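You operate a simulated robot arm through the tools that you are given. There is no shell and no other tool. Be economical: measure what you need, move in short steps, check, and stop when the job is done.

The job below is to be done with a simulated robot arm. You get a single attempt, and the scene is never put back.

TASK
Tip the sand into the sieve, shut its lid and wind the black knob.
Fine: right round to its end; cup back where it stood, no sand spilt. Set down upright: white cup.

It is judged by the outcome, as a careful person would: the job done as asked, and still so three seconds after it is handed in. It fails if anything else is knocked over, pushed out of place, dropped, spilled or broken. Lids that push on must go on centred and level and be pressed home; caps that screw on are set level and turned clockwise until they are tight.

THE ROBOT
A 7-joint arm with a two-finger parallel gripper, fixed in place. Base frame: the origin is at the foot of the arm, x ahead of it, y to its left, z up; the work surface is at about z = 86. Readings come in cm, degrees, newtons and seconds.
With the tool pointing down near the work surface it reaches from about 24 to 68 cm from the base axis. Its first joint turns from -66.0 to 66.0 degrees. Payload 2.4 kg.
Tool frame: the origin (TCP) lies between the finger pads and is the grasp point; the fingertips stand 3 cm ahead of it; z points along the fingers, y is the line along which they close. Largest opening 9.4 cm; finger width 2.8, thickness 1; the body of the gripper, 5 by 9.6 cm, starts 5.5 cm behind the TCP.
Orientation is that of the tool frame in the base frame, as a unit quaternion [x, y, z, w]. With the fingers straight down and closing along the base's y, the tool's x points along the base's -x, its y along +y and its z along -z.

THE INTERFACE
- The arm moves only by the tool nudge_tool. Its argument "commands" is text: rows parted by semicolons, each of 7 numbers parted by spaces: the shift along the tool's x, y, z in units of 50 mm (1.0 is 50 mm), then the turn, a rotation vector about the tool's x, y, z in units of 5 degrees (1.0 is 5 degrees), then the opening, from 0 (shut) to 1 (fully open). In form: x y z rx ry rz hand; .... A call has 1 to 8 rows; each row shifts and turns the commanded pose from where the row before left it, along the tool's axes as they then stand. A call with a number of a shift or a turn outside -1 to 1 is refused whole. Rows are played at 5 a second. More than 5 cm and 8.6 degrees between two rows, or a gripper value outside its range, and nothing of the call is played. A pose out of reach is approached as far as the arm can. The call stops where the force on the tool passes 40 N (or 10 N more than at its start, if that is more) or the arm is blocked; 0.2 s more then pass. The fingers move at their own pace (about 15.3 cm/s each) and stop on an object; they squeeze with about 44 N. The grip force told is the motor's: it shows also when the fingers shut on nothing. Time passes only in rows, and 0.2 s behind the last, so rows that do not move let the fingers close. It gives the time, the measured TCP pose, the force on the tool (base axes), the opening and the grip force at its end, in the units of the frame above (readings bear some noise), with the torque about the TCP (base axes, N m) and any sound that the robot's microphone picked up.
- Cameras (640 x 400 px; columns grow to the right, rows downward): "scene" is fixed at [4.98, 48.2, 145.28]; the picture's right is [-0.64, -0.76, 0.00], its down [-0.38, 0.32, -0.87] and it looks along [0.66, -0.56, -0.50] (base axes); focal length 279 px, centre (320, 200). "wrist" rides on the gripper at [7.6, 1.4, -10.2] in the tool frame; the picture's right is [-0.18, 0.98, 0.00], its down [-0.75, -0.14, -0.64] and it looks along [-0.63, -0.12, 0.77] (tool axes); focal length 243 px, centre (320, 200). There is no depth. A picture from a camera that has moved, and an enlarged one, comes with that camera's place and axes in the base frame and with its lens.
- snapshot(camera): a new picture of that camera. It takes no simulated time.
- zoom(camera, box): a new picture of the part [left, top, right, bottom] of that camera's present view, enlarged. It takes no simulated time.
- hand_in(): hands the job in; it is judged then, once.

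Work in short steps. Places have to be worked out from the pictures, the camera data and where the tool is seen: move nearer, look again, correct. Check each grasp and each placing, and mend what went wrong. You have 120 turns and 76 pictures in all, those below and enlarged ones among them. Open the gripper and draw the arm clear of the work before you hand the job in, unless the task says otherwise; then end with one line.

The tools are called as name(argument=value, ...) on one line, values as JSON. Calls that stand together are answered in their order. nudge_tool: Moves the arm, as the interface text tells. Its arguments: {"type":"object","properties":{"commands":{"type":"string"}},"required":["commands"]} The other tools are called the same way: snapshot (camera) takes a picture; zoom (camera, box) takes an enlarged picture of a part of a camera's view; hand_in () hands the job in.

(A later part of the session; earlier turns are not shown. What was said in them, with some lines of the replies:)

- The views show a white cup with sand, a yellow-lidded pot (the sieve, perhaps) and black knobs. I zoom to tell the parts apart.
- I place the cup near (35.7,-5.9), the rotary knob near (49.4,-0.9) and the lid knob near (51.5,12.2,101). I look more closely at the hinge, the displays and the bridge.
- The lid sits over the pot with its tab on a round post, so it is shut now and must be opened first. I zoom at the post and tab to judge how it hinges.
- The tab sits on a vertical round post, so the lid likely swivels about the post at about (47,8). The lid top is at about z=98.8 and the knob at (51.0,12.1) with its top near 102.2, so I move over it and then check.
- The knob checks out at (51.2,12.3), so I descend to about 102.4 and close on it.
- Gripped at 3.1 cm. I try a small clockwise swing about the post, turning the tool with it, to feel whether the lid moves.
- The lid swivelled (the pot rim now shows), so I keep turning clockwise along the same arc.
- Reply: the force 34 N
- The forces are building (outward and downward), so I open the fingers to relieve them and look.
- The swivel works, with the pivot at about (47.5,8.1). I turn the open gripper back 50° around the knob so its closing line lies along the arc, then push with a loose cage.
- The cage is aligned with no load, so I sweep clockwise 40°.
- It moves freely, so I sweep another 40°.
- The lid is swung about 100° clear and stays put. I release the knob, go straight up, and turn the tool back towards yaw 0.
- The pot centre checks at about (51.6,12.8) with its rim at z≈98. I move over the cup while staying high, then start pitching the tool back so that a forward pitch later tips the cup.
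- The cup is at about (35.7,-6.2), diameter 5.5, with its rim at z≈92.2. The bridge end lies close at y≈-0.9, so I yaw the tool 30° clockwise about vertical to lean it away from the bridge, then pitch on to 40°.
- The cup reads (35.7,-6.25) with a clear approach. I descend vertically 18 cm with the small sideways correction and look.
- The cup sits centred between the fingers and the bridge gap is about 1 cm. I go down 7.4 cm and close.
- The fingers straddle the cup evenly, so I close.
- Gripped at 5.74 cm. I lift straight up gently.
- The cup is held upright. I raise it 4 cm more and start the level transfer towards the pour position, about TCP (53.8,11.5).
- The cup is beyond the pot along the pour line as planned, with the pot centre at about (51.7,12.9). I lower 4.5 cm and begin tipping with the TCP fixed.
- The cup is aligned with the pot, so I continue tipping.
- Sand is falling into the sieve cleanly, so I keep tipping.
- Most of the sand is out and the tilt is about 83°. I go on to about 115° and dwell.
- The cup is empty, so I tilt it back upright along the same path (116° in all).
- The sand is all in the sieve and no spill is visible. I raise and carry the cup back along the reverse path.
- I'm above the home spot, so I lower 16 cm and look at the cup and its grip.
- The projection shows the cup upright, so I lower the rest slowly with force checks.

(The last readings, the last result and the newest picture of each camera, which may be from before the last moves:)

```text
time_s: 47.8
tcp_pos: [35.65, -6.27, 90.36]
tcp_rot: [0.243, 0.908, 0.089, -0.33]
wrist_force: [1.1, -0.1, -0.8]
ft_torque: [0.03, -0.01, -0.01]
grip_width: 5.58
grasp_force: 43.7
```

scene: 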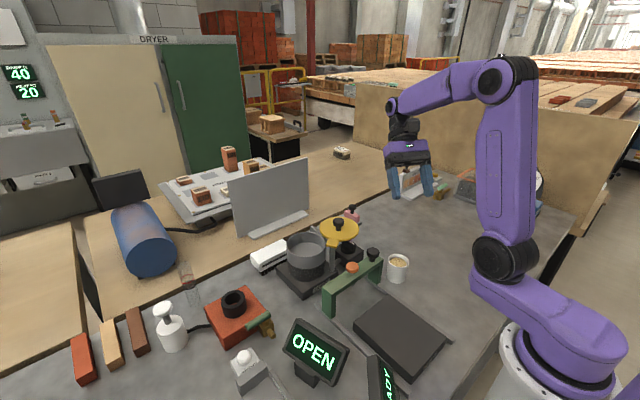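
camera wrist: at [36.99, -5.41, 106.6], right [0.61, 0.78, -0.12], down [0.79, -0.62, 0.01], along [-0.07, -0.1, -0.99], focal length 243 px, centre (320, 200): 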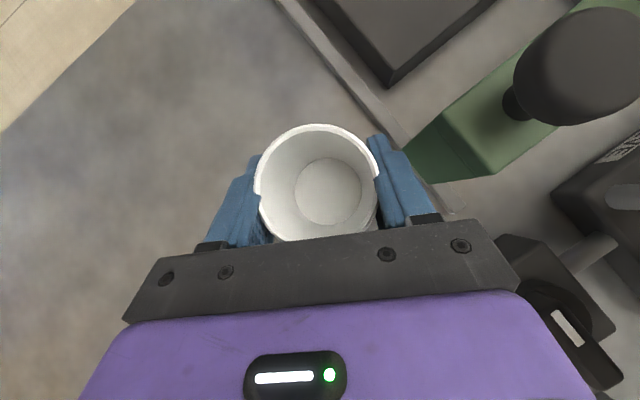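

No contact yet at 90.36, so I continue in 1 mm steps.

nudge_tool(commands="-0.013 0 0.0155 0 0 0 0.5;-0.013 0 0.0155 0 0 0 0.5;0 0 0 0 0 0 0.5")

zoom(camera="scene", box=[360, 210, 440, 290])

```text
time_s: 48.6
tcp_pos: [35.72, -6.28, 90.23]
tcp_rot: [0.244, 0.907, 0.088, -0.33]
wrist_force: [-0.7, -0.6, 4.8]
ft_torque: [-0.07, 0.04, 0.04]
grip_width: 5.6
grasp_force: 44.2
```

```text
5.00 times, centred on (400, 250) of scene
camera zoom: at [4.97, 48.2, 145.28], right [-0.64, -0.76, 0.0], down [-0.38, 0.32, -0.87], along [0.66, -0.56, -0.5], focal length 1396 px, centre (-80, -50)
```

zoom: 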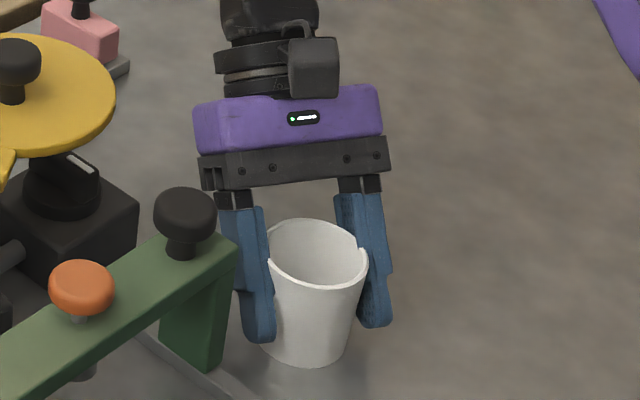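

Contact at 4.8 N means the cup is on the surface. I open to 0.75 and wait.

nudge_tool(commands="0 0 0 0 0 0 0.65;0 0 0 0 0 0 0.75;0 0 0 0 0 0 0.75")

zoom(camera="scene", box=[360, 210, 440, 290])

```text
time_s: 49.4
tcp_pos: [35.64, -6.28, 90.3]
tcp_rot: [0.244, 0.908, 0.088, -0.33]
wrist_force: [0.7, 0.0, -0.3]
ft_torque: [0.03, -0.06, 0.04]
grip_width: 7.05
grasp_force: 0.1
```

```text
5.00 times, centred on (400, 250) of scene
camera zoom: at [4.98, 48.2, 145.28], right [-0.64, -0.76, 0.0], down [-0.38, 0.32, -0.87], along [0.66, -0.56, -0.5], focal length 1396 px, centre (-80, -50)
```

zoom: 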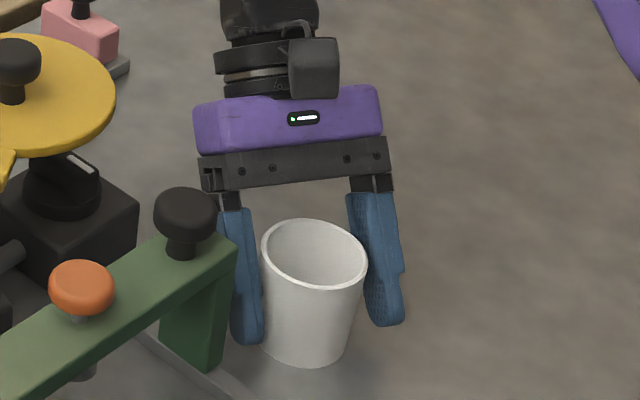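

The cup stands upright at its original pixel place. I withdraw straight up and then level the tool.

nudge_tool(commands="0.1 0 -0.12 0 0 0 0.75;0.321 0 -0.383 0 0 0 0.75;0.579 0 -0.689 0 0 0 0.75;0.579 0 -0.689 0 0 0 0.75;0.579 0 -0.689 0 0 0 0.75;0.579 0 -0.689 0 0 0 0.75;0 0 0 0 -1 0 0.75;0 0 0 0 -1 0 0.75")

nudge_tool(commands="0 0 0 0 -1 0 0.75;0 0 0 0 -1 0 0.75;0 0 0 0 -1 0 0.75;0 0 0 0 -1 0 0.75;0 0 0 0 -1 0 0.75;0 0 0 0 -1 0 0.75")

snapshot(camera="scene")

```text
time_s: 51.2
tcp_pos: [35.77, -6.31, 111.57]
tcp_rot: [0.25, 0.933, 0.067, -0.25]
wrist_force: [0.1, -0.3, 0.2]
ft_torque: [-0.01, -0.04, 0.01]
grip_width: 7.08
grasp_force: 0.0
```

```text
time_s: 52.6
tcp_pos: [35.7, -6.48, 111.37]
tcp_rot: [0.26, 0.966, 0.0, 0.001]
wrist_force: [-0.2, -0.5, 0.1]
ft_torque: [-0.03, -0.02, -0.02]
grip_width: 7.04
grasp_force: 0.0
```

```text
34 pictures are left
```

scene: 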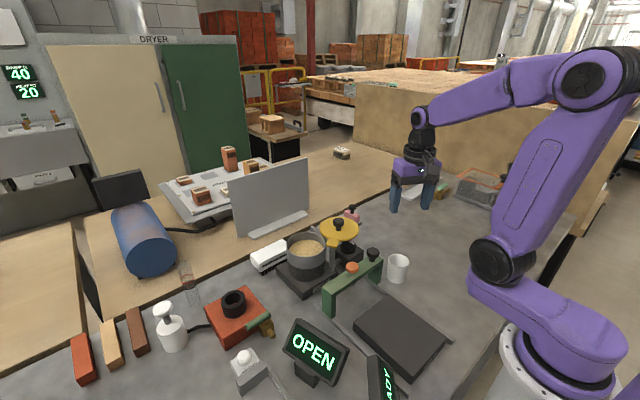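

Now to shut the lid: I move above the lid knob (50.4,3.16) and yaw to -60°, matching the cage pose I left it in.

nudge_tool(commands="-0.395 0.785 0 0 0 0 0.6;-0.395 0.785 0 0 0 0 0.6;-0.395 0.785 0 0 0 0 0.6;-0.395 0.785 0 0 0 0 0.6;0 0 0 0 0 1 0.6;0 0 0 0 0 1 0.6;0 0 0 0 0 1 0.6;0 0 0 0 0 1 0.6")

nudge_tool(commands="0 0 0 0 0 1 0.6;0 0 0.5 0 0 1 0.6;0 0 0 0 0 0 0.6")

snapshot(camera="wrist")

```text
time_s: 54.4
tcp_pos: [50.28, 3.4, 111.48]
tcp_rot: [0.424, 0.906, 0.0, 0.0]
wrist_force: [-0.1, 0.0, 0.5]
ft_torque: [0.0, -0.01, 0.01]
grip_width: 5.66
grasp_force: 0.0
```

```text
time_s: 55.2
tcp_pos: [50.32, 3.2, 109.01]
tcp_rot: [0.501, 0.866, 0.0, 0.001]
wrist_force: [0.4, -0.5, 0.4]
ft_torque: [-0.01, -0.01, -0.01]
grip_width: 5.65
grasp_force: 0.1
```

```text
33 pictures are left
camera wrist: at [47.82, 10.64, 119.23], right [0.94, 0.33, 0.0], down [0.25, -0.72, 0.64], along [0.21, -0.61, -0.77], focal length 243 px, centre (320, 200)
```

wrist: 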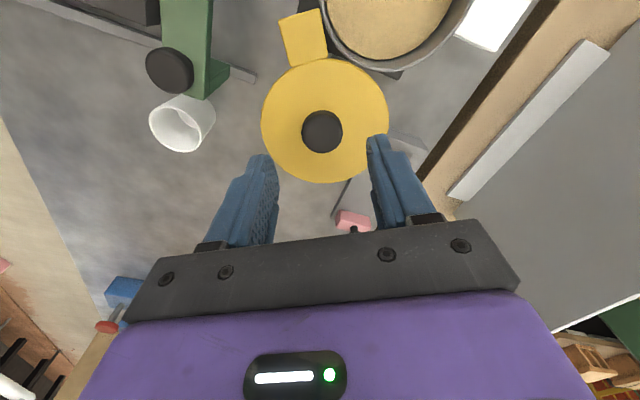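

The knob is centred under the tool. I descend, cage it, and begin sweeping it back counter-clockwise.

nudge_tool(commands="0 0 0.5 0 0 0 0.6;0 0 0.5 0 0 0 0.6;0 0 0.3 0 0 0 0.6;0 0 0 0 0 0 0.37;0 0 0 0 0 0 0.37")

nudge_tool(commands="0.004 0.0985 0 0 0 -1 0.37;0.004 0.0985 0 0 0 -1 0.37;0.004 0.0985 0 0 0 -1 0.37;0.004 0.0985 0 0 0 -1 0.37;0.004 0.0985 0 0 0 -1 0.37;0.004 0.0985 0 0 0 -1 0.37;0.004 0.0985 0 0 0 -1 0.37;0.004 0.0985 0 0 0 -1 0.37")

nudge_tool(commands="0.004 0.0985 0 0 0 -1 0.37;0.004 0.0985 0 0 0 -1 0.37;0.004 0.0985 0 0 0 -1 0.37;0.004 0.0985 0 0 0 -1 0.37;0.004 0.0985 0 0 0 -1 0.37;0.004 0.0985 0 0 0 -1 0.37;0.004 0.0985 0 0 0 -1 0.37;0.004 0.0985 0 0 0 -1 0.37")

snapshot(camera="wrist")

```text
time_s: 56.4
tcp_pos: [50.37, 3.28, 102.44]
tcp_rot: [0.501, 0.866, -0.001, 0.0]
wrist_force: [0.0, 0.0, 0.6]
ft_torque: [-0.02, -0.01, -0.01]
grip_width: 3.51
grasp_force: 0.1
```

```text
time_s: 58.2
tcp_pos: [52.97, 6.14, 102.4]
tcp_rot: [0.173, 0.985, -0.001, 0.001]
wrist_force: [0.0, -0.1, -0.1]
ft_torque: [0.02, -0.01, 0.0]
grip_width: 3.5
grasp_force: 0.4
```

```text
time_s: 60.0
tcp_pos: [52.94, 10.1, 102.45]
tcp_rot: [-0.175, 0.985, 0.001, 0.0]
wrist_force: [-0.6, -0.1, -0.4]
ft_torque: [0.01, 0.03, -0.03]
grip_width: 3.47
grasp_force: 0.5
```

```text
32 pictures are left
camera wrist: at [45.25, 8.84, 112.71], right [-0.16, 0.99, 0.0], down [0.76, 0.13, 0.64], along [0.63, 0.11, -0.77], focal length 243 px, centre (320, 200)
```

wrist: 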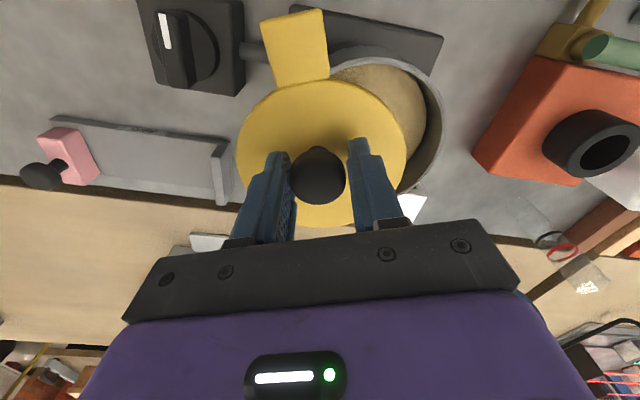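

The lid is almost home, about 22° to go. I continue gently, watching the force.

nudge_tool(commands="0.004 0.0985 0 0 0 -1 0.37;0.004 0.0985 0 0 0 -1 0.37;0.004 0.0985 0 0 0 -1 0.37;0.004 0.0985 0 0 0 -1 0.37;0.002 0.05 0 0 0 -0.5 0.37")

snapshot(camera="wrist")

zoom(camera="scene", box=[260, 190, 360, 290])

```text
time_s: 61.2
tcp_pos: [51.88, 11.78, 102.54]
tcp_rot: [-0.363, 0.932, -0.001, 0.0]
wrist_force: [-0.1, -0.5, 0.2]
ft_torque: [0.01, -0.01, 0.01]
grip_width: 3.51
grasp_force: 0.2
```

```text
31 pictures are left
camera wrist: at [45.19, 7.89, 112.72], right [-0.53, 0.85, 0.0], down [0.65, 0.41, 0.64], along [0.55, 0.34, -0.77], focal length 243 px, centre (320, 200)
```

wrist: 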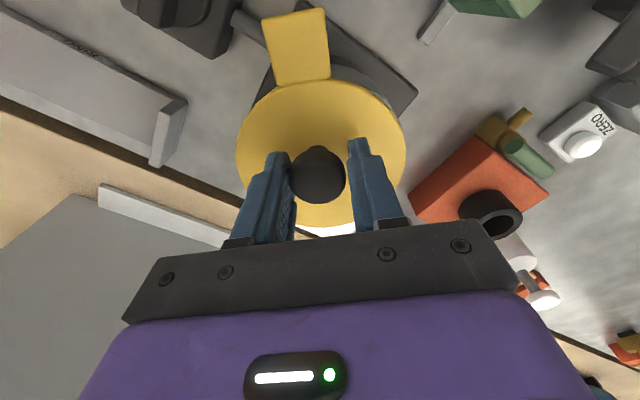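

```text
4.00 times, centred on (310, 240) of scene
camera zoom: at [4.98, 48.2, 145.28], right [-0.64, -0.76, 0.0], down [-0.38, 0.32, -0.87], along [0.66, -0.56, -0.5], focal length 1117 px, centre (360, 40)
```

zoom: 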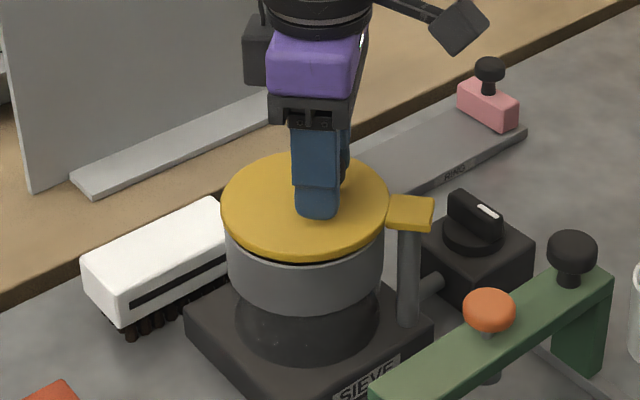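

The lid is within a few degrees of shut. I keep pushing in small steps until it meets its stop.

nudge_tool(commands="0.001 0.049 0 0 0 -0.5 0.37;0.001 0.049 0 0 0 -0.5 0.37;0 0 0 0 0 0 0.37")

nudge_tool(commands="0.001 0.049 0 0 0 -0.5 0.37;0 0 0 0 0 0 0.37")

zoom(camera="scene", box=[260, 190, 360, 290])

```text
time_s: 62.0
tcp_pos: [51.4, 12.21, 102.45]
tcp_rot: [-0.403, 0.915, 0.0, 0.0]
wrist_force: [1.0, -2.1, 0.5]
ft_torque: [-0.04, -0.01, -0.01]
grip_width: 3.6
grasp_force: 1.4
```

```text
time_s: 62.6
tcp_pos: [51.27, 12.34, 102.48]
tcp_rot: [-0.422, 0.907, -0.001, 0.0]
wrist_force: [3.7, -8.4, 0.3]
ft_torque: [-0.14, -0.1, -0.13]
grip_width: 3.97
grasp_force: 4.9
```

```text
4.00 times, centred on (310, 240) of scene
camera zoom: at [4.99, 48.17, 145.29], right [-0.64, -0.76, 0.0], down [-0.38, 0.32, -0.87], along [0.66, -0.56, -0.5], focal length 1117 px, centre (360, 40)
```

zoom: 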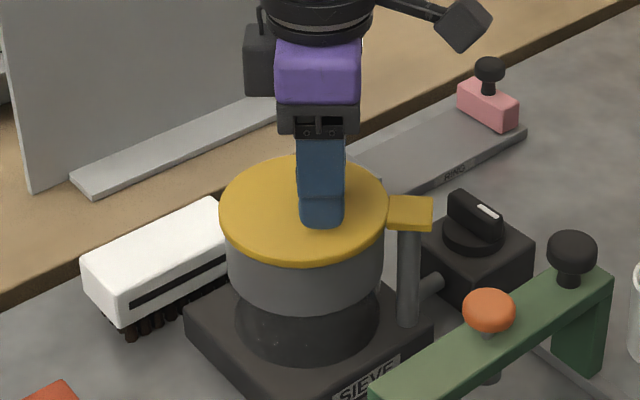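

The finger is being pushed back with 9 N, so the lid is at its stop. I open, rise and check.

nudge_tool(commands="0 0 0 0 0 0 0.6;0 0 0 0 0 0 0.6;0 0 -0.5 0 0 0 0.6;0 0 -1 0 0 0 0.6;0 0 -0.6 0 0 1 0.6;0 0 0 0 0 1 0.6;0 0 0 0 0 1 0.6;0 0 0 0 0 1 0.6")

nudge_tool(commands="0 0 0 0 0 1 0.6;0 0 0 0 0 1 0.6;0 0 0 0 0 1 0.6;0 0 0 0 0 1 0.6;0 0 0 0 0 1 0.6;0 0 0 0 0 1 0.6")

zoom(camera="scene", box=[265, 215, 365, 300])

snapshot(camera="wrist")

```text
time_s: 64.4
tcp_pos: [51.06, 12.54, 113.06]
tcp_rot: [-0.258, 0.966, -0.001, 0.0]
wrist_force: [-0.8, -0.2, 0.0]
ft_torque: [0.03, -0.03, -0.01]
grip_width: 5.61
grasp_force: 0.1
```

```text
time_s: 65.8
tcp_pos: [51.33, 12.45, 113.04]
tcp_rot: [0.002, 1.0, 0.001, 0.0]
wrist_force: [0.3, -0.6, -0.1]
ft_torque: [-0.01, 0.0, 0.0]
grip_width: 5.61
grasp_force: 0.1
```

```text
4.71 times, centred on (315, 258) of scene
camera zoom: at [4.98, 48.2, 145.28], right [-0.64, -0.76, 0.0], down [-0.38, 0.32, -0.87], along [0.66, -0.56, -0.5], focal length 1314 px, centre (344, -71)
```

zoom: 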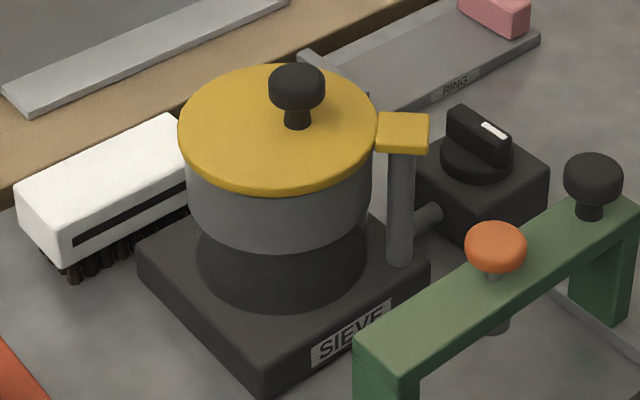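

```text
27 pictures are left
camera wrist: at [43.62, 13.94, 123.23], right [0.19, 0.98, 0.0], down [0.75, -0.14, 0.64], along [0.63, -0.12, -0.77], focal length 243 px, centre (320, 200)
```

wrist: 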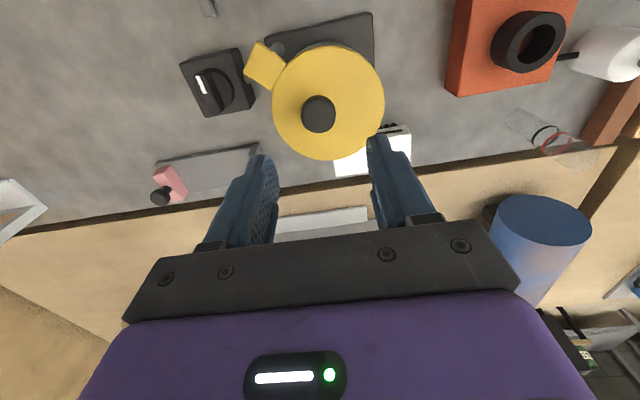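

The lid is back exactly as at the start, over the sand. Next is the rotary knob with the white pointer mark, near (49.4,-0.9), so I move over it for a close look.

nudge_tool(commands="0.13 -0.89 0 0 0 0 0.6;0.13 -0.89 0 0 0 0 0.6;0.13 -0.89 0 0 0 0 0.6;0 0 0.8 0 0 0 0.6;0 0 0.8 0 0 0 0.4;0 0 0 0 0 0 0.4")

snapshot(camera="wrist")

zoom(camera="scene", box=[320, 210, 390, 270])

```text
time_s: 67.2
tcp_pos: [49.3, -0.93, 105.04]
tcp_rot: [0.001, 1.0, 0.0, 0.0]
wrist_force: [0.2, -0.3, -0.6]
ft_torque: [0.01, -0.02, 0.01]
grip_width: 3.75
grasp_force: 0.1
```

```text
26 pictures are left
camera wrist: at [41.68, 0.62, 115.22], right [0.18, 0.98, 0.0], down [0.75, -0.14, 0.64], along [0.63, -0.12, -0.77], focal length 243 px, centre (320, 200)
```

wrist: 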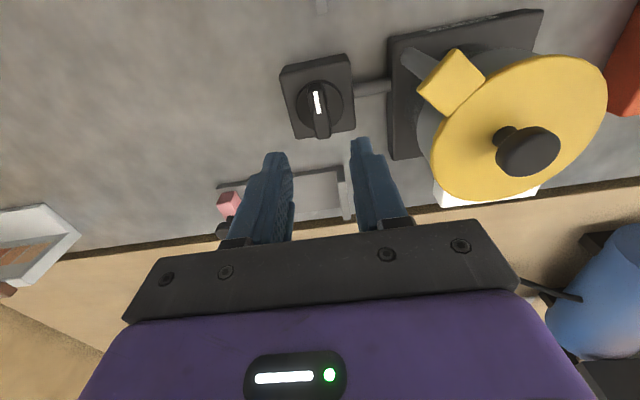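

```text
6.67 times, centred on (355, 240) of scene
camera zoom: at [4.98, 48.2, 145.28], right [-0.64, -0.76, 0.0], down [-0.38, 0.32, -0.87], along [0.66, -0.56, -0.5], focal length 1862 px, centre (87, -67)
```

zoom: 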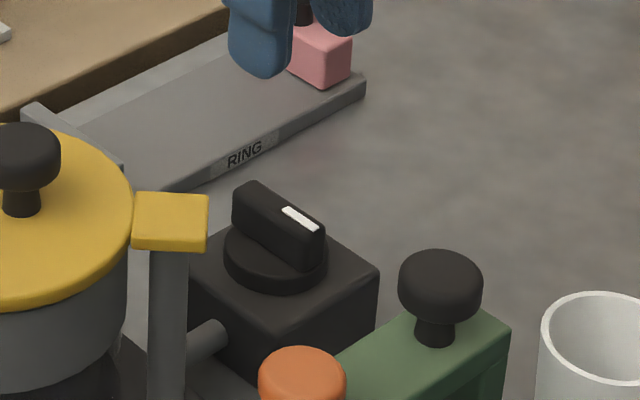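

zoom(camera="wrist", box=[270, 40, 370, 150])

```text
3.64 times, centred on (320, 95) of wrist
camera zoom: at [41.68, 0.62, 115.22], right [0.18, 0.98, 0.0], down [0.75, -0.14, 0.64], along [0.63, -0.12, -0.77], focal length 882 px, centre (320, 582)
```

zoom: 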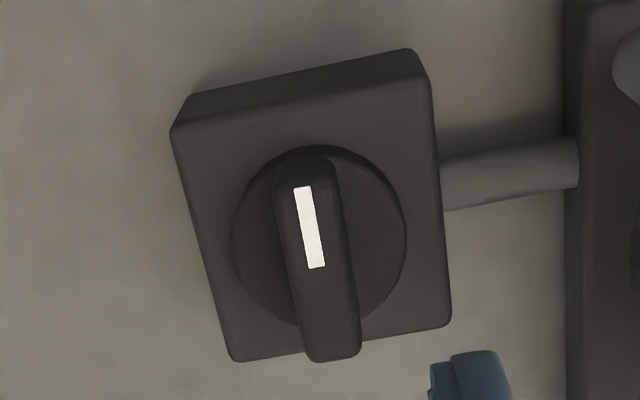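

The bar grip lies along x with its axis at (49.9,-1.0), top z≈92.35 and disc top ≈90.5. I descend to TCP z≈93.9 and grip it.

nudge_tool(commands="-0.12 -0.02 0.7 0 0 0 0.4;0 0 0.7 0 0 0 0.4;0 0 0.5 0 0 0 0.4;0 0 0.32 0 0 0 0.4;0 0 0 0 0 0 0.1;0 0 0 0 0 0 0.05;0 0 0 0 0 0 0.05")

snapshot(camera="wrist")

```text
time_s: 68.6
tcp_pos: [50.01, -0.9, 94.11]
tcp_rot: [0.001, 1.0, 0.0, 0.003]
wrist_force: [-5.1, 0.2, 4.6]
ft_torque: [0.09, -0.54, -0.01]
grip_width: 1.61
grasp_force: 45.5
stopped in row 7: the force on the tool passed its limit at 42 N (the readings are from after the stop); the commanded pose is now the measured one
```

```text
23 pictures are left
camera wrist: at [42.38, 0.48, 104.29], right [0.18, 0.98, 0.0], down [0.75, -0.14, 0.65], along [0.64, -0.12, -0.76], focal length 243 px, centre (320, 200)
```

wrist: 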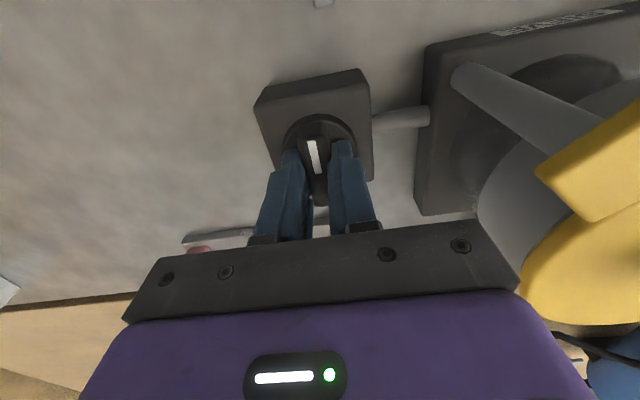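

The bar is gripped at 1.6 cm. I try turning clockwise 10°, watching the torque.

nudge_tool(commands="0 0 0 0 0 0.5 0.05;0 0 0 0 0 0.5 0.05;0 0 0 0 0 0.5 0.05;0 0 0 0 0 0.5 0.05")

```text
time_s: 69.6
tcp_pos: [50.08, -0.99, 94.08]
tcp_rot: [0.088, 0.996, -0.001, 0.004]
wrist_force: [-3.6, -0.5, 11.4]
ft_torque: [-0.1, 1.08, 0.0]
grip_width: 1.58
grasp_force: 45.5
```

It turned 10° with no twisting torque. I continue clockwise.

nudge_tool(commands="0 0 0 0 0 1 0.05;0 0 0 0 0 1 0.05;0 0 0 0 0 1 0.05;0 0 0 0 0 1 0.05")

snapshot(camera="wrist")

```text
time_s: 70.6
tcp_pos: [50.05, -1.17, 94.06]
tcp_rot: [0.26, 0.966, 0.001, 0.003]
wrist_force: [-9.9, -1.3, 12.1]
ft_torque: [-1.17, -0.48, 0.0]
grip_width: 1.59
grasp_force: 44.7
```

```text
22 pictures are left
camera wrist: at [44.11, 4.08, 104.29], right [0.65, 0.76, 0.0], down [0.58, -0.5, 0.65], along [0.49, -0.42, -0.76], focal length 243 px, centre (320, 200)
```

wrist: 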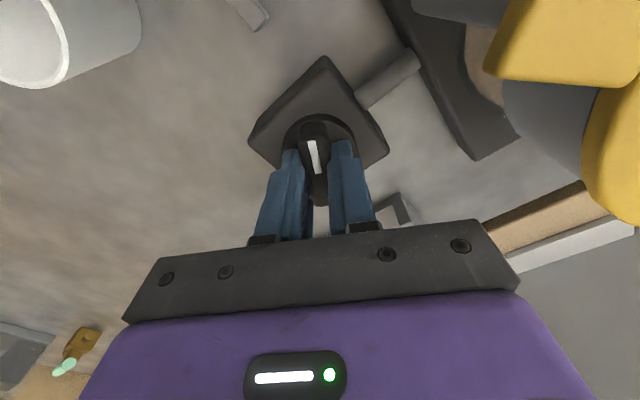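

The bar turns with the gripper. I nudge the TCP about 2 mm in -x to ease the side load and continue.

nudge_tool(commands="0.03 -0.008 -0.01 0 0 0 0.05;0 0 0 0 0 1 0.05;0 0 0 0 0 1 0.05;0 0 0 0 0 1 0.05;0 0 0 0 0 1 0.05;0 0 0 0 0 1 0.05;0 0 0 0 0 1 0.05")

```text
time_s: 72.2
tcp_pos: [50.08, -1.02, 94.11]
tcp_rot: [0.501, 0.865, 0.002, 0.003]
wrist_force: [8.6, -11.1, -7.8]
ft_torque: [-1.79, -0.14, -0.01]
grip_width: 1.58
grasp_force: 45.2
```

It turns freely (torque about z is zero). I relax the grip momentarily to clear the side load, re-grip and continue.

nudge_tool(commands="0 0 0 0 0 0 0.3;0 0 0 0 0 0 0.3;0 0 0 0 0 0 0.05;0 0 0 0 0 0 0.05;0 0 0 0 0 1 0.05;0 0 0 0 0 1 0.05;0 0 0 0 0 1 0.05;0 0 0 0 0 1 0.05")

nudge_tool(commands="0 0 0 0 0 1 0.05;0 0 0 0 0 1 0.05;0 0 0 0 0 1 0.05;0 0 0 0 0 1 0.05")

snapshot(camera="wrist")

```text
time_s: 74.0
tcp_pos: [49.97, -0.8, 94.1]
tcp_rot: [0.642, 0.766, 0.002, 0.003]
wrist_force: [0.4, 9.1, -3.6]
ft_torque: [-1.36, 0.5, 0.01]
grip_width: 1.57
grasp_force: 44.9
```

```text
time_s: 75.0
tcp_pos: [49.91, -0.9, 94.07]
tcp_rot: [0.767, 0.642, 0.003, 0.002]
wrist_force: [8.9, 12.0, -6.7]
ft_torque: [-0.79, 0.98, 0.03]
grip_width: 1.58
grasp_force: 44.6
```

```text
21 pictures are left
camera wrist: at [52.67, 6.44, 104.36], right [0.94, -0.35, 0.01], down [-0.28, -0.72, 0.64], along [-0.22, -0.6, -0.77], focal length 243 px, centre (320, 200)
```

wrist: 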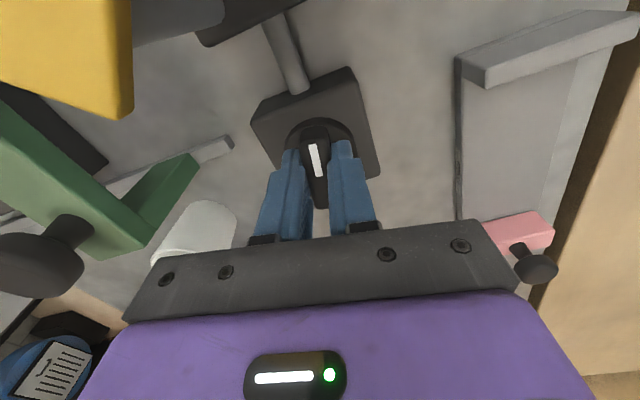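

100° is done and it's still free, so I continue in chunks, comparing reached yaw with commanded.

nudge_tool(commands="0 0 0 0 0 0 0.3;0 0 0 0 0 0 0.3;0 0 0 0 0 0 0.05;0 0 0 0 0 0 0.05;0 0 0 0 0 1 0.05;0 0 0 0 0 1 0.05;0 0 0 0 0 1 0.05;0 0 0 0 0 1 0.05")

nudge_tool(commands="0 0 0 0 0 1 0.05;0 0 0 0 0 1 0.05;0 0 0 0 0 1 0.05;0 0 0 0 0 1 0.05")

```text
time_s: 76.8
tcp_pos: [50.0, -0.97, 94.12]
tcp_rot: [0.867, 0.499, 0.003, 0.002]
wrist_force: [2.5, -7.7, 0.7]
ft_torque: [-1.08, 1.13, -0.02]
grip_width: 1.59
grasp_force: 44.9
```

```text
time_s: 77.8
tcp_pos: [49.91, -1.11, 94.1]
tcp_rot: [0.94, 0.341, 0.004, 0.001]
wrist_force: [3.3, -13.0, 0.5]
ft_torque: [-0.63, 1.27, -0.01]
grip_width: 1.58
grasp_force: 44.4
```

140° reached and still free, so I continue.

nudge_tool(commands="0 0 0 0 0 0 0.3;0 0 0 0 0 0 0.3;0 0 0 0 0 0 0.05;0 0 0 0 0 0 0.05;0 0 0 0 0 1 0.05;0 0 0 0 0 1 0.05;0 0 0 0 0 1 0.05;0 0 0 0 0 1 0.05")

snapshot(camera="wrist")

```text
time_s: 79.6
tcp_pos: [50.07, -0.97, 94.08]
tcp_rot: [0.985, 0.172, 0.004, 0.001]
wrist_force: [15.3, -0.8, -3.4]
ft_torque: [-0.15, 0.85, 0.02]
grip_width: 1.58
grasp_force: 45.4
```

```text
20 pictures are left
camera wrist: at [57.6, 0.32, 104.42], right [0.16, -0.99, 0.0], down [-0.76, -0.12, 0.64], along [-0.63, -0.1, -0.77], focal length 243 px, centre (320, 200)
```

wrist: 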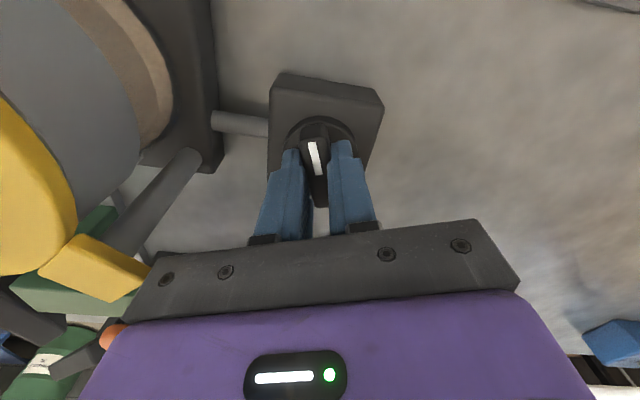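

160° and still free, so I continue.

nudge_tool(commands="0 0 0 0 0 0 0.3;0 0 0 0 0 0 0.3;0 0 0 0 0 0 0.05;0 0 0 0 0 0 0.05;0 0 0 0 0 1 0.05;0 0 0 0 0 1 0.05;0 0 0 0 0 1 0.05;0 0 0 0 0 1 0.05")

nudge_tool(commands="0 0 0 0 0 1 0.05;0 0 0 0 0 1 0.05;0 0 0 0 0 1 0.05;0 0 0 0 0 1 0.05")

```text
time_s: 81.4
tcp_pos: [49.95, -0.97, 94.14]
tcp_rot: [1.0, -0.003, 0.003, 0.0]
wrist_force: [-0.5, -5.6, -3.6]
ft_torque: [-0.25, 0.42, 0.02]
grip_width: 1.61
grasp_force: 44.7
```

```text
time_s: 81.9
tcp_pos: [49.88, -0.97, 94.09]
tcp_rot: [0.999, -0.041, -0.003, 0.002]
wrist_force: [-4.9, -2.2, 8.0]
ft_torque: [0.86, 0.25, -0.03]
grip_width: 1.56
grasp_force: 44.9
stopped in row 2: the force on the tool passed its limit at 59 N (the readings are from after the stop); the commanded pose is now the measured one
```

The move stopped at about 185° with a force spike, which could be the knob's end stop or an arm limit. I open and look before deciding.

nudge_tool(commands="0 0 0 0 0 0 0.4;0 0 0 0 0 0 0.4")

snapshot(camera="wrist")

nudge_tool(commands="0 0 -0.4 0 0 0 0.4;0 0 -0.4 0 0 0 0.4;0 0 0 0 0 1 0.4;0 0 0 0 0 1 0.4;0 0 0 0 0 1 0.4;0 0 0 0 0 0 0.4")

zoom(camera="wrist", box=[240, 30, 400, 200])

```text
time_s: 82.5
tcp_pos: [50.06, -1.02, 94.15]
tcp_rot: [0.999, -0.041, -0.001, 0.003]
wrist_force: [1.8, -1.3, 5.7]
ft_torque: [0.04, -0.06, 0.0]
grip_width: 3.64
grasp_force: 0.1
```

```text
19 pictures are left
camera wrist: at [57.56, -2.86, 104.34], right [-0.26, -0.96, 0.01], down [-0.74, 0.21, 0.64], along [-0.62, 0.16, -0.77], focal length 243 px, centre (320, 200)
```

wrist: 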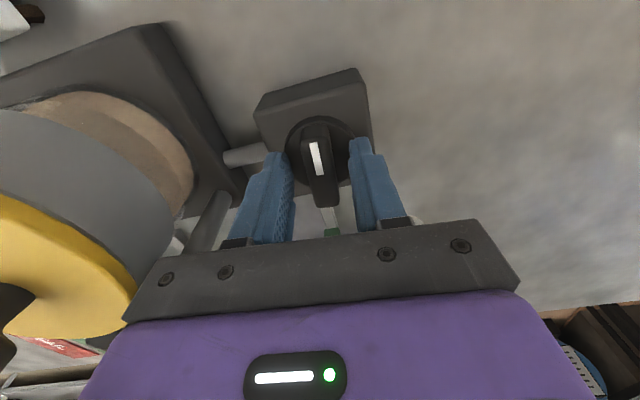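

```text
time_s: 83.9
tcp_pos: [50.13, -1.04, 98.09]
tcp_rot: [0.998, -0.062, -0.001, 0.002]
wrist_force: [0.8, 0.0, -0.7]
ft_torque: [0.01, 0.0, -0.05]
grip_width: 3.79
grasp_force: 0.0
out of reach, approached as far as the arm can: row 4, 5
```

```text
2.35 times, centred on (320, 115) of wrist
camera zoom: at [57.42, -3.18, 108.27], right [-0.3, -0.95, 0.01], down [-0.73, 0.24, 0.64], along [-0.61, 0.19, -0.77], focal length 571 px, centre (320, 400)
```

zoom: 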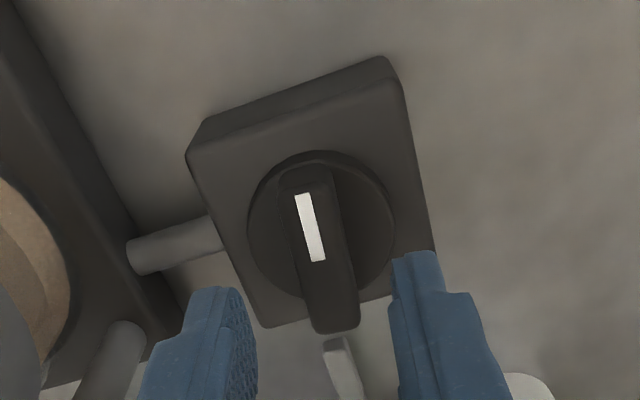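

That limit was the arm's own (about -187°), so the knob is not at its end yet. Sand is already showing in the sieve's lower chamber. I unwind the raised tool 182° and re-grip the symmetric bar.

nudge_tool(commands="0 0 0 0 0 -1 0.4;0 0 0 0 0 -1 0.4;0 0 0 0 0 -1 0.4;0 0 0 0 0 -1 0.4;0 0 0 0 0 -1 0.4;0 0 0 0 0 -1 0.4;0 0 0 0 0 -1 0.4;0 0 0 0 0 -1 0.4")

nudge_tool(commands="0 0 0 0 0 -1 0.4;0 0 0 0 0 -1 0.4;0 0 0 0 0 -1 0.4;0 0 0 0 0 -1 0.4;0 0 0 0 0 -1 0.4;0 0 0 0 0 -1 0.4;0 0 0 0 0 -1 0.4;0 0 0 0 0 -1 0.4")

nudge_tool(commands="0 0 0 0 0 -1 0.4;0 0 0 0 0 -1 0.4;0 0 0 0 0 -1 0.4;0 0 0 0 0 -1 0.4;0 0 0 0 0 -1 0.4;0 0 0 0 0 -1 0.4;0 0 0 0 0 -1 0.4;0 0 0 0 0 -1 0.4")

nudge_tool(commands="0 0 0 0 0 -1 0.4;0 0 0 0 0 -1 0.4;0 0 0 0 0 -1 0.4;0 0 0 0 0 -1 0.4;0 0 0 0 0 -1 0.4;0 0 0 0 0 -1 0.4;0 0 0 0 0 -1 0.4;0 0 0 0 0 -1 0.4")

nudge_tool(commands="0 0 0 0 0 -1 0.4;0 0 0 0 0 -1 0.4;0 0 0 0 0 -1 0.4;0 0 0 0 0 -1 0.4;0 0 0 0 0 -0.4 0.4")

zoom(camera="wrist", box=[240, 30, 400, 200])

```text
time_s: 85.7
tcp_pos: [50.09, -0.93, 98.05]
tcp_rot: [0.959, 0.283, -0.002, 0.001]
wrist_force: [-0.9, 0.2, 0.3]
ft_torque: [0.0, -0.01, 0.03]
grip_width: 3.77
grasp_force: 0.0
```

```text
time_s: 87.5
tcp_pos: [49.95, -0.79, 98.06]
tcp_rot: [0.804, 0.595, -0.002, 0.001]
wrist_force: [-0.5, -0.3, -0.4]
ft_torque: [0.0, 0.03, -0.01]
grip_width: 3.76
grasp_force: 0.1
```

```text
time_s: 89.3
tcp_pos: [49.94, -0.95, 98.0]
tcp_rot: [0.553, 0.833, -0.004, 0.0]
wrist_force: [-0.2, -0.3, -0.3]
ft_torque: [-0.05, 0.02, 0.01]
grip_width: 3.73
grasp_force: 0.1
```

```text
time_s: 91.1
tcp_pos: [50.09, -0.93, 97.99]
tcp_rot: [0.234, 0.972, -0.003, 0.0]
wrist_force: [-0.3, -0.1, 0.2]
ft_torque: [0.0, 0.03, -0.02]
grip_width: 3.78
grasp_force: 0.0
```

```text
time_s: 92.3
tcp_pos: [50.02, -0.92, 98.1]
tcp_rot: [0.045, 0.999, -0.001, -0.002]
wrist_force: [0.4, -0.1, 0.3]
ft_torque: [0.02, 0.03, 0.0]
grip_width: 3.76
grasp_force: 0.1
```

```text
2.35 times, centred on (320, 115) of wrist
camera zoom: at [42.6, 1.29, 108.31], right [0.27, 0.96, -0.01], down [0.74, -0.2, 0.64], along [0.62, -0.18, -0.77], focal length 571 px, centre (320, 400)
```

zoom: 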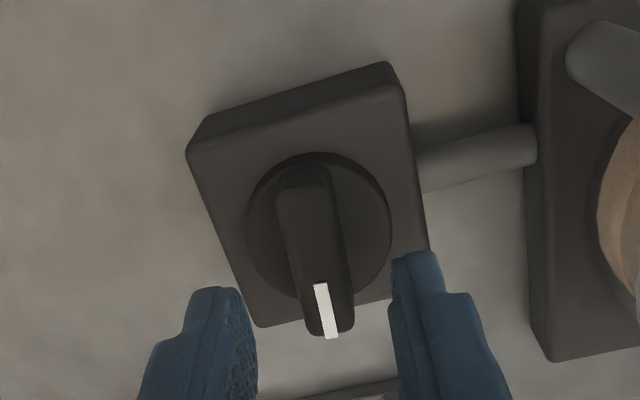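

The pointer is now reversed, so the knob really turned 185°. I lower, re-grip and go on.

nudge_tool(commands="0.01 0 0.4 0 0 0 0.4;0 0 0.38 0 0 0 0.4;0 0 0 0 0 0 0.05;0 0 0 0 0 0 0.05;0 0 0 0 0 1 0.05;0 0 0 0 0 1 0.05;0 0 0 0 0 1 0.05;0 0 0 0 0 1 0.05")

nudge_tool(commands="0 0 0 0 0 0 0.3;0 0 0 0 0 0 0.3;0 0 0 0 0 0 0.05;0 0 0 0 0 0 0.05;0 0 0 0 0 1 0.05;0 0 0 0 0 1 0.05;0 0 0 0 0 1 0.05;0 0 0 0 0 1 0.05")

```text
time_s: 94.1
tcp_pos: [49.98, -0.99, 94.15]
tcp_rot: [0.22, 0.976, -0.003, -0.002]
wrist_force: [0.6, -8.1, -0.7]
ft_torque: [1.12, 0.79, -0.02]
grip_width: 1.61
grasp_force: 44.9
```

```text
time_s: 95.9
tcp_pos: [49.85, -0.91, 94.15]
tcp_rot: [0.385, 0.923, -0.003, -0.001]
wrist_force: [-0.1, -6.1, -3.8]
ft_torque: [1.27, 0.15, 0.04]
grip_width: 1.59
grasp_force: 45.2
```

The total is about 225° and still free. I continue and watch the torque.

nudge_tool(commands="0 0 0 0 0 0 0.3;0 0 0 0 0 0 0.3;0 0 0 0 0 0 0.05;0 0 0 0 0 0 0.05;0 0 0 0 0 1 0.05;0 0 0 0 0 1 0.05;0 0 0 0 0 1 0.05;0 0 0 0 0 1 0.05")

nudge_tool(commands="0 0 0 0 0 0 0.3;0 0 0 0 0 0 0.3;0 0 0 0 0 0 0.05;0 0 0 0 0 0 0.05;0 0 0 0 0 1 0.05;0 0 0 0 0 1 0.05;0 0 0 0 0 1 0.05;0 0 0 0 0 1 0.05")

zoom(camera="wrist", box=[240, 30, 400, 220])

```text
time_s: 97.7
tcp_pos: [50.04, -0.88, 94.17]
tcp_rot: [0.54, 0.842, -0.004, 0.0]
wrist_force: [-1.7, 1.9, 4.6]
ft_torque: [1.38, -0.04, 0.0]
grip_width: 1.58
grasp_force: 44.8
```

```text
time_s: 99.5
tcp_pos: [49.96, -0.97, 94.26]
tcp_rot: [0.677, 0.736, -0.004, 0.001]
wrist_force: [5.0, -1.0, -4.0]
ft_torque: [1.21, -0.41, 0.0]
grip_width: 1.59
grasp_force: 45.0
```

```text
2.11 times, centred on (320, 125) of wrist
camera zoom: at [50.81, 6.9, 104.35], right [0.99, -0.1, 0.0], down [-0.08, -0.76, 0.65], along [-0.07, -0.64, -0.76], focal length 511 px, centre (320, 358)
```

zoom: 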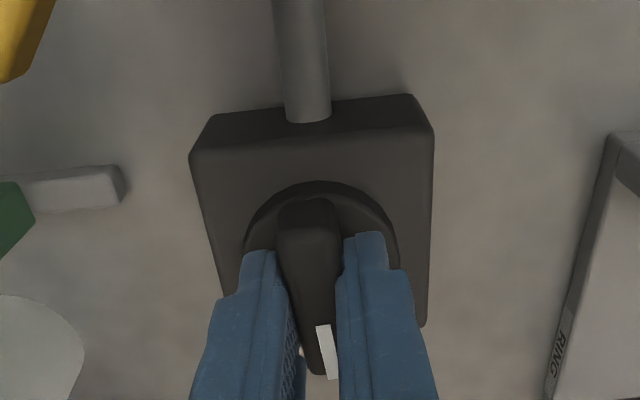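

The total is about 265°. I continue in smaller steps, as the end may be near.

nudge_tool(commands="0 0 0 0 0 0 0.3;0 0 0 0 0 0 0.3;0 0 0 0 0 0 0.05;0 0 0 0 0 0 0.05;0 0 0 0 0 1 0.05;0 0 0 0 0 1 0.05;0 0 0 0 0 0 0.05")

nudge_tool(commands="0 0 0 0 0 1 0.05;0 0 0 0 0 1 0.05;0 0 0 0 0 0 0.05")

nudge_tool(commands="0 0 0 0 0 0 0.3;0 0 0 0 0 0 0.3;0 0 0 0 0 0 0.05;0 0 0 0 0 0 0.05;0 0 0 0 0 1 0.05;0 0 0 0 0 1 0.05;0 0 0 0 0 0 0.05")

zoom(camera="wrist", box=[240, 30, 400, 220])

```text
time_s: 101.1
tcp_pos: [50.0, -0.92, 94.05]
tcp_rot: [0.739, 0.674, -0.002, 0.001]
wrist_force: [9.2, 2.4, -4.9]
ft_torque: [0.59, -0.4, -0.01]
grip_width: 1.57
grasp_force: 44.8
```

```text
time_s: 101.9
tcp_pos: [49.94, -0.96, 94.23]
tcp_rot: [0.794, 0.608, -0.002, 0.003]
wrist_force: [13.5, 3.9, -5.7]
ft_torque: [0.85, -0.48, -0.01]
grip_width: 1.53
grasp_force: 45.3
```

```text
time_s: 103.5
tcp_pos: [50.1, -1.07, 94.19]
tcp_rot: [0.845, 0.534, -0.002, 0.001]
wrist_force: [11.5, -7.4, -13.5]
ft_torque: [-0.06, -0.39, 0.02]
grip_width: 1.59
grasp_force: 45.2
```

```text
2.11 times, centred on (320, 125) of wrist
camera zoom: at [54.57, 5.4, 104.32], right [0.81, -0.59, 0.0], down [-0.45, -0.62, 0.65], along [-0.38, -0.52, -0.76], focal length 511 px, centre (320, 358)
```

zoom: 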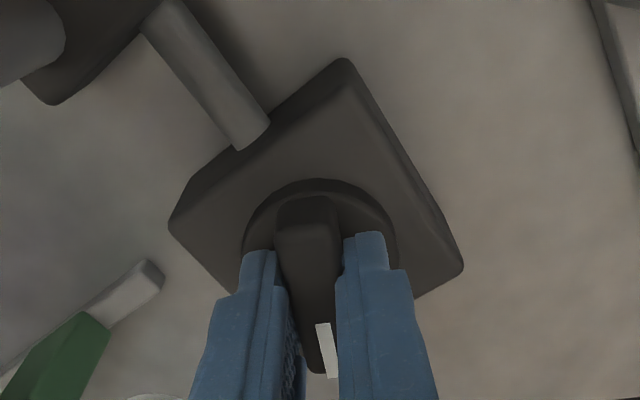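

The total is about 295° and the knob still follows. I continue.

nudge_tool(commands="0 0 0 0 0 0 0.3;0 0 0 0 0 0 0.3;0 0 0 0 0 0 0.05;0 0 0 0 0 0 0.05;0 0 0 0 0 1 0.05;0 0 0 0 0 1 0.05;0 0 0 0 0 1 0.05;0 0 0 0 0 0 0.05")

nudge_tool(commands="0 0 0 0 0 0 0.3;0 0 0 0 0 0 0.3;0 0 0 0 0 0 0.05;0 0 0 0 0 0 0.05;0 0 0 0 0 1 0.05;0 0 0 0 0 1 0.05;0 0 0 0 0 1 0.05;0 0 0 0 0 0 0.05")

nudge_tool(commands="0 0 0 0 0 0 0.3;0 0 0 0 0 0 0.3;0 0 0 0 0 0 0.05;0 0 0 0 0 0 0.05;0 0 0 0 0 1 0.05;0 0 0 0 0 1 0.05;0 0 0 0 0 1 0.05;0 0 0 0 0 0 0.05")

```text
time_s: 105.3
tcp_pos: [50.01, -0.84, 94.25]
tcp_rot: [0.907, 0.421, -0.002, 0.002]
wrist_force: [16.0, -4.1, -5.4]
ft_torque: [-0.21, 0.16, 0.0]
grip_width: 1.58
grasp_force: 44.7
```

```text
time_s: 107.1
tcp_pos: [49.92, -0.96, 94.19]
tcp_rot: [0.954, 0.3, -0.003, 0.002]
wrist_force: [15.5, -10.4, -16.4]
ft_torque: [-0.63, 0.55, 1.56]
grip_width: 1.73
grasp_force: 45.1
```

```text
time_s: 108.9
tcp_pos: [50.08, -0.92, 94.15]
tcp_rot: [0.985, 0.174, 0.0, 0.003]
wrist_force: [14.8, -7.0, 1.4]
ft_torque: [0.1, 0.56, 2.26]
grip_width: 2.52
grasp_force: 44.8
```

The torque rose to 2.3 N·m and the fingers are being wedged open, so the knob is at its end stop (about 320-325°). I open, rise and check its position.

nudge_tool(commands="0 0 0 0 0 0 0.45;0 0 0 0 0 0 0.45;0 0 -0.5 0 0 0 0.45;0 0 -0.5 0 0 0 0.45;0 0 0 0 0 -1 0.45;0 0 0 0 0 -1 0.45")

zoom(camera="wrist", box=[240, 30, 400, 200])

```text
time_s: 110.3
tcp_pos: [49.95, -0.9, 99.16]
tcp_rot: [0.966, 0.258, -0.002, 0.001]
wrist_force: [-0.1, 0.5, -0.1]
ft_torque: [-0.01, -0.04, -0.03]
grip_width: 4.22
grasp_force: 0.0
```

```text
2.35 times, centred on (320, 115) of wrist
camera zoom: at [57.32, 1.77, 109.37], right [0.33, -0.94, 0.0], down [-0.72, -0.25, 0.65], along [-0.61, -0.22, -0.76], focal length 571 px, centre (320, 400)
```

zoom: 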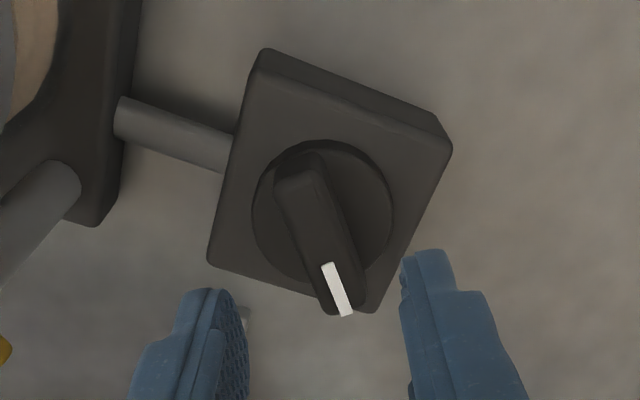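

The bar rests at about 320°. To confirm it's truly the end, I re-grip aligned and turn a few more degrees clockwise while reading the torque.

nudge_tool(commands="0 0 0 0 0 -1 0.4;0 0 0.5 0 0 -0.6 0.4;0 0 0.5 0 0 0 0.4;0 0 0 0 0 0 0.05;0 0 0 0 0 0 0.05;0 0 0 0 0 0 0.05")

nudge_tool(commands="0 0 0 0 0 0.5 0.05;0 0 0 0 0 0.5 0.05;0 0 0 0 0 0 0.05")

nudge_tool(commands="0 0 0 0 0 0.5 0.05;0 0 0 0 0 0.5 0.05;0 0 0 0 0 0 0.05")

```text
time_s: 111.7
tcp_pos: [49.99, -0.96, 94.15]
tcp_rot: [0.946, 0.325, -0.002, 0.002]
wrist_force: [0.9, -5.3, 2.7]
ft_torque: [-0.03, 0.07, 1.24]
grip_width: 1.62
grasp_force: 45.5
```

```text
time_s: 112.5
tcp_pos: [50.09, -0.91, 94.09]
tcp_rot: [0.958, 0.285, -0.001, 0.003]
wrist_force: [11.2, -6.5, -5.1]
ft_torque: [-0.37, 0.43, 1.7]
grip_width: 1.82
grasp_force: 45.2
```

```text
time_s: 113.3
tcp_pos: [49.89, -1.01, 94.16]
tcp_rot: [0.97, 0.242, -0.002, 0.002]
wrist_force: [13.4, -7.2, -4.9]
ft_torque: [0.31, 0.12, 1.88]
grip_width: 2.08
grasp_force: 45.1
```

The torque rises at once and the fingers spread, so it's a firm end stop. I release, rise and check the whole scene.

nudge_tool(commands="0 0 0 0 0 0 0.45;0 0 0 0 0 0 0.45;0 0 -0.5 0 0 0 0.45;0 0 -1 0 0 0 0.45;0 0 -1 0 0 0 0.45;0 0 -1 0 0 0 0.45;0 0 -1 0 0 0 0.45;0 0 0 0 0 0 0.45")

snapshot(camera="scene")

zoom(camera="scene", box=[240, 200, 430, 320])

snapshot(camera="wrist")

```text
time_s: 115.1
tcp_pos: [50.22, -0.81, 116.69]
tcp_rot: [0.971, 0.241, -0.002, 0.002]
wrist_force: [-0.3, -0.8, 1.1]
ft_torque: [0.02, 0.01, 0.01]
grip_width: 4.23
grasp_force: 0.0
```

```text
13 pictures are left
```

scene: 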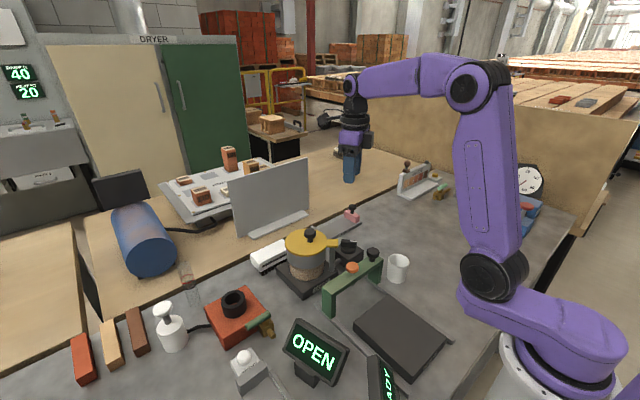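

```text
3.33 times, centred on (335, 260) of scene
camera zoom: at [4.97, 48.2, 145.28], right [-0.64, -0.76, 0.0], down [-0.38, 0.32, -0.87], along [0.66, -0.56, -0.5], focal length 931 px, centre (270, 0)
```

zoom: 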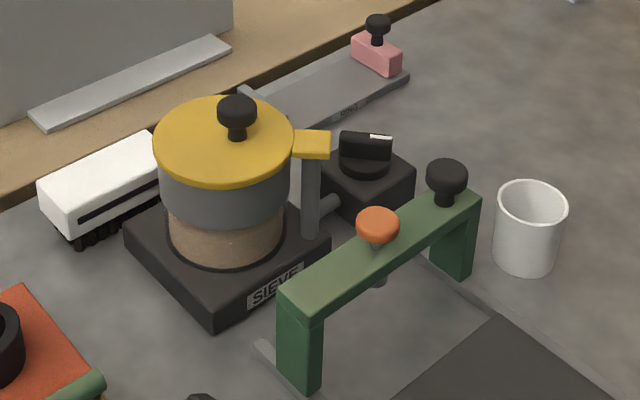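

```text
11 pictures are left
camera wrist: at [57.66, 1.62, 126.88], right [0.3, -0.96, 0.0], down [-0.73, -0.22, 0.65], along [-0.62, -0.19, -0.76], focal length 243 px, centre (320, 200)
```

wrist: 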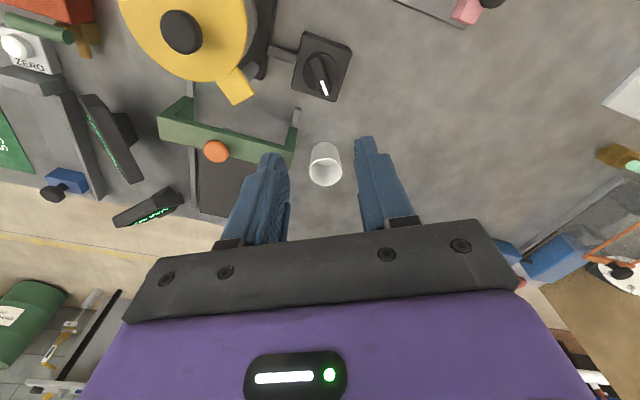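

The sand has passed into the lower chamber, the lid is shut, the knob is at its end and the cup is upright in its place. The gripper is open and clear, so I hand in.

hand_in()

```text
The job is handed in.
```

The job is done and handed in: the sand is in the sieve with no spill seen, the lid is shut, the black knob is wound clockwise to its end stop, and the empty white cup stands upright where it was.
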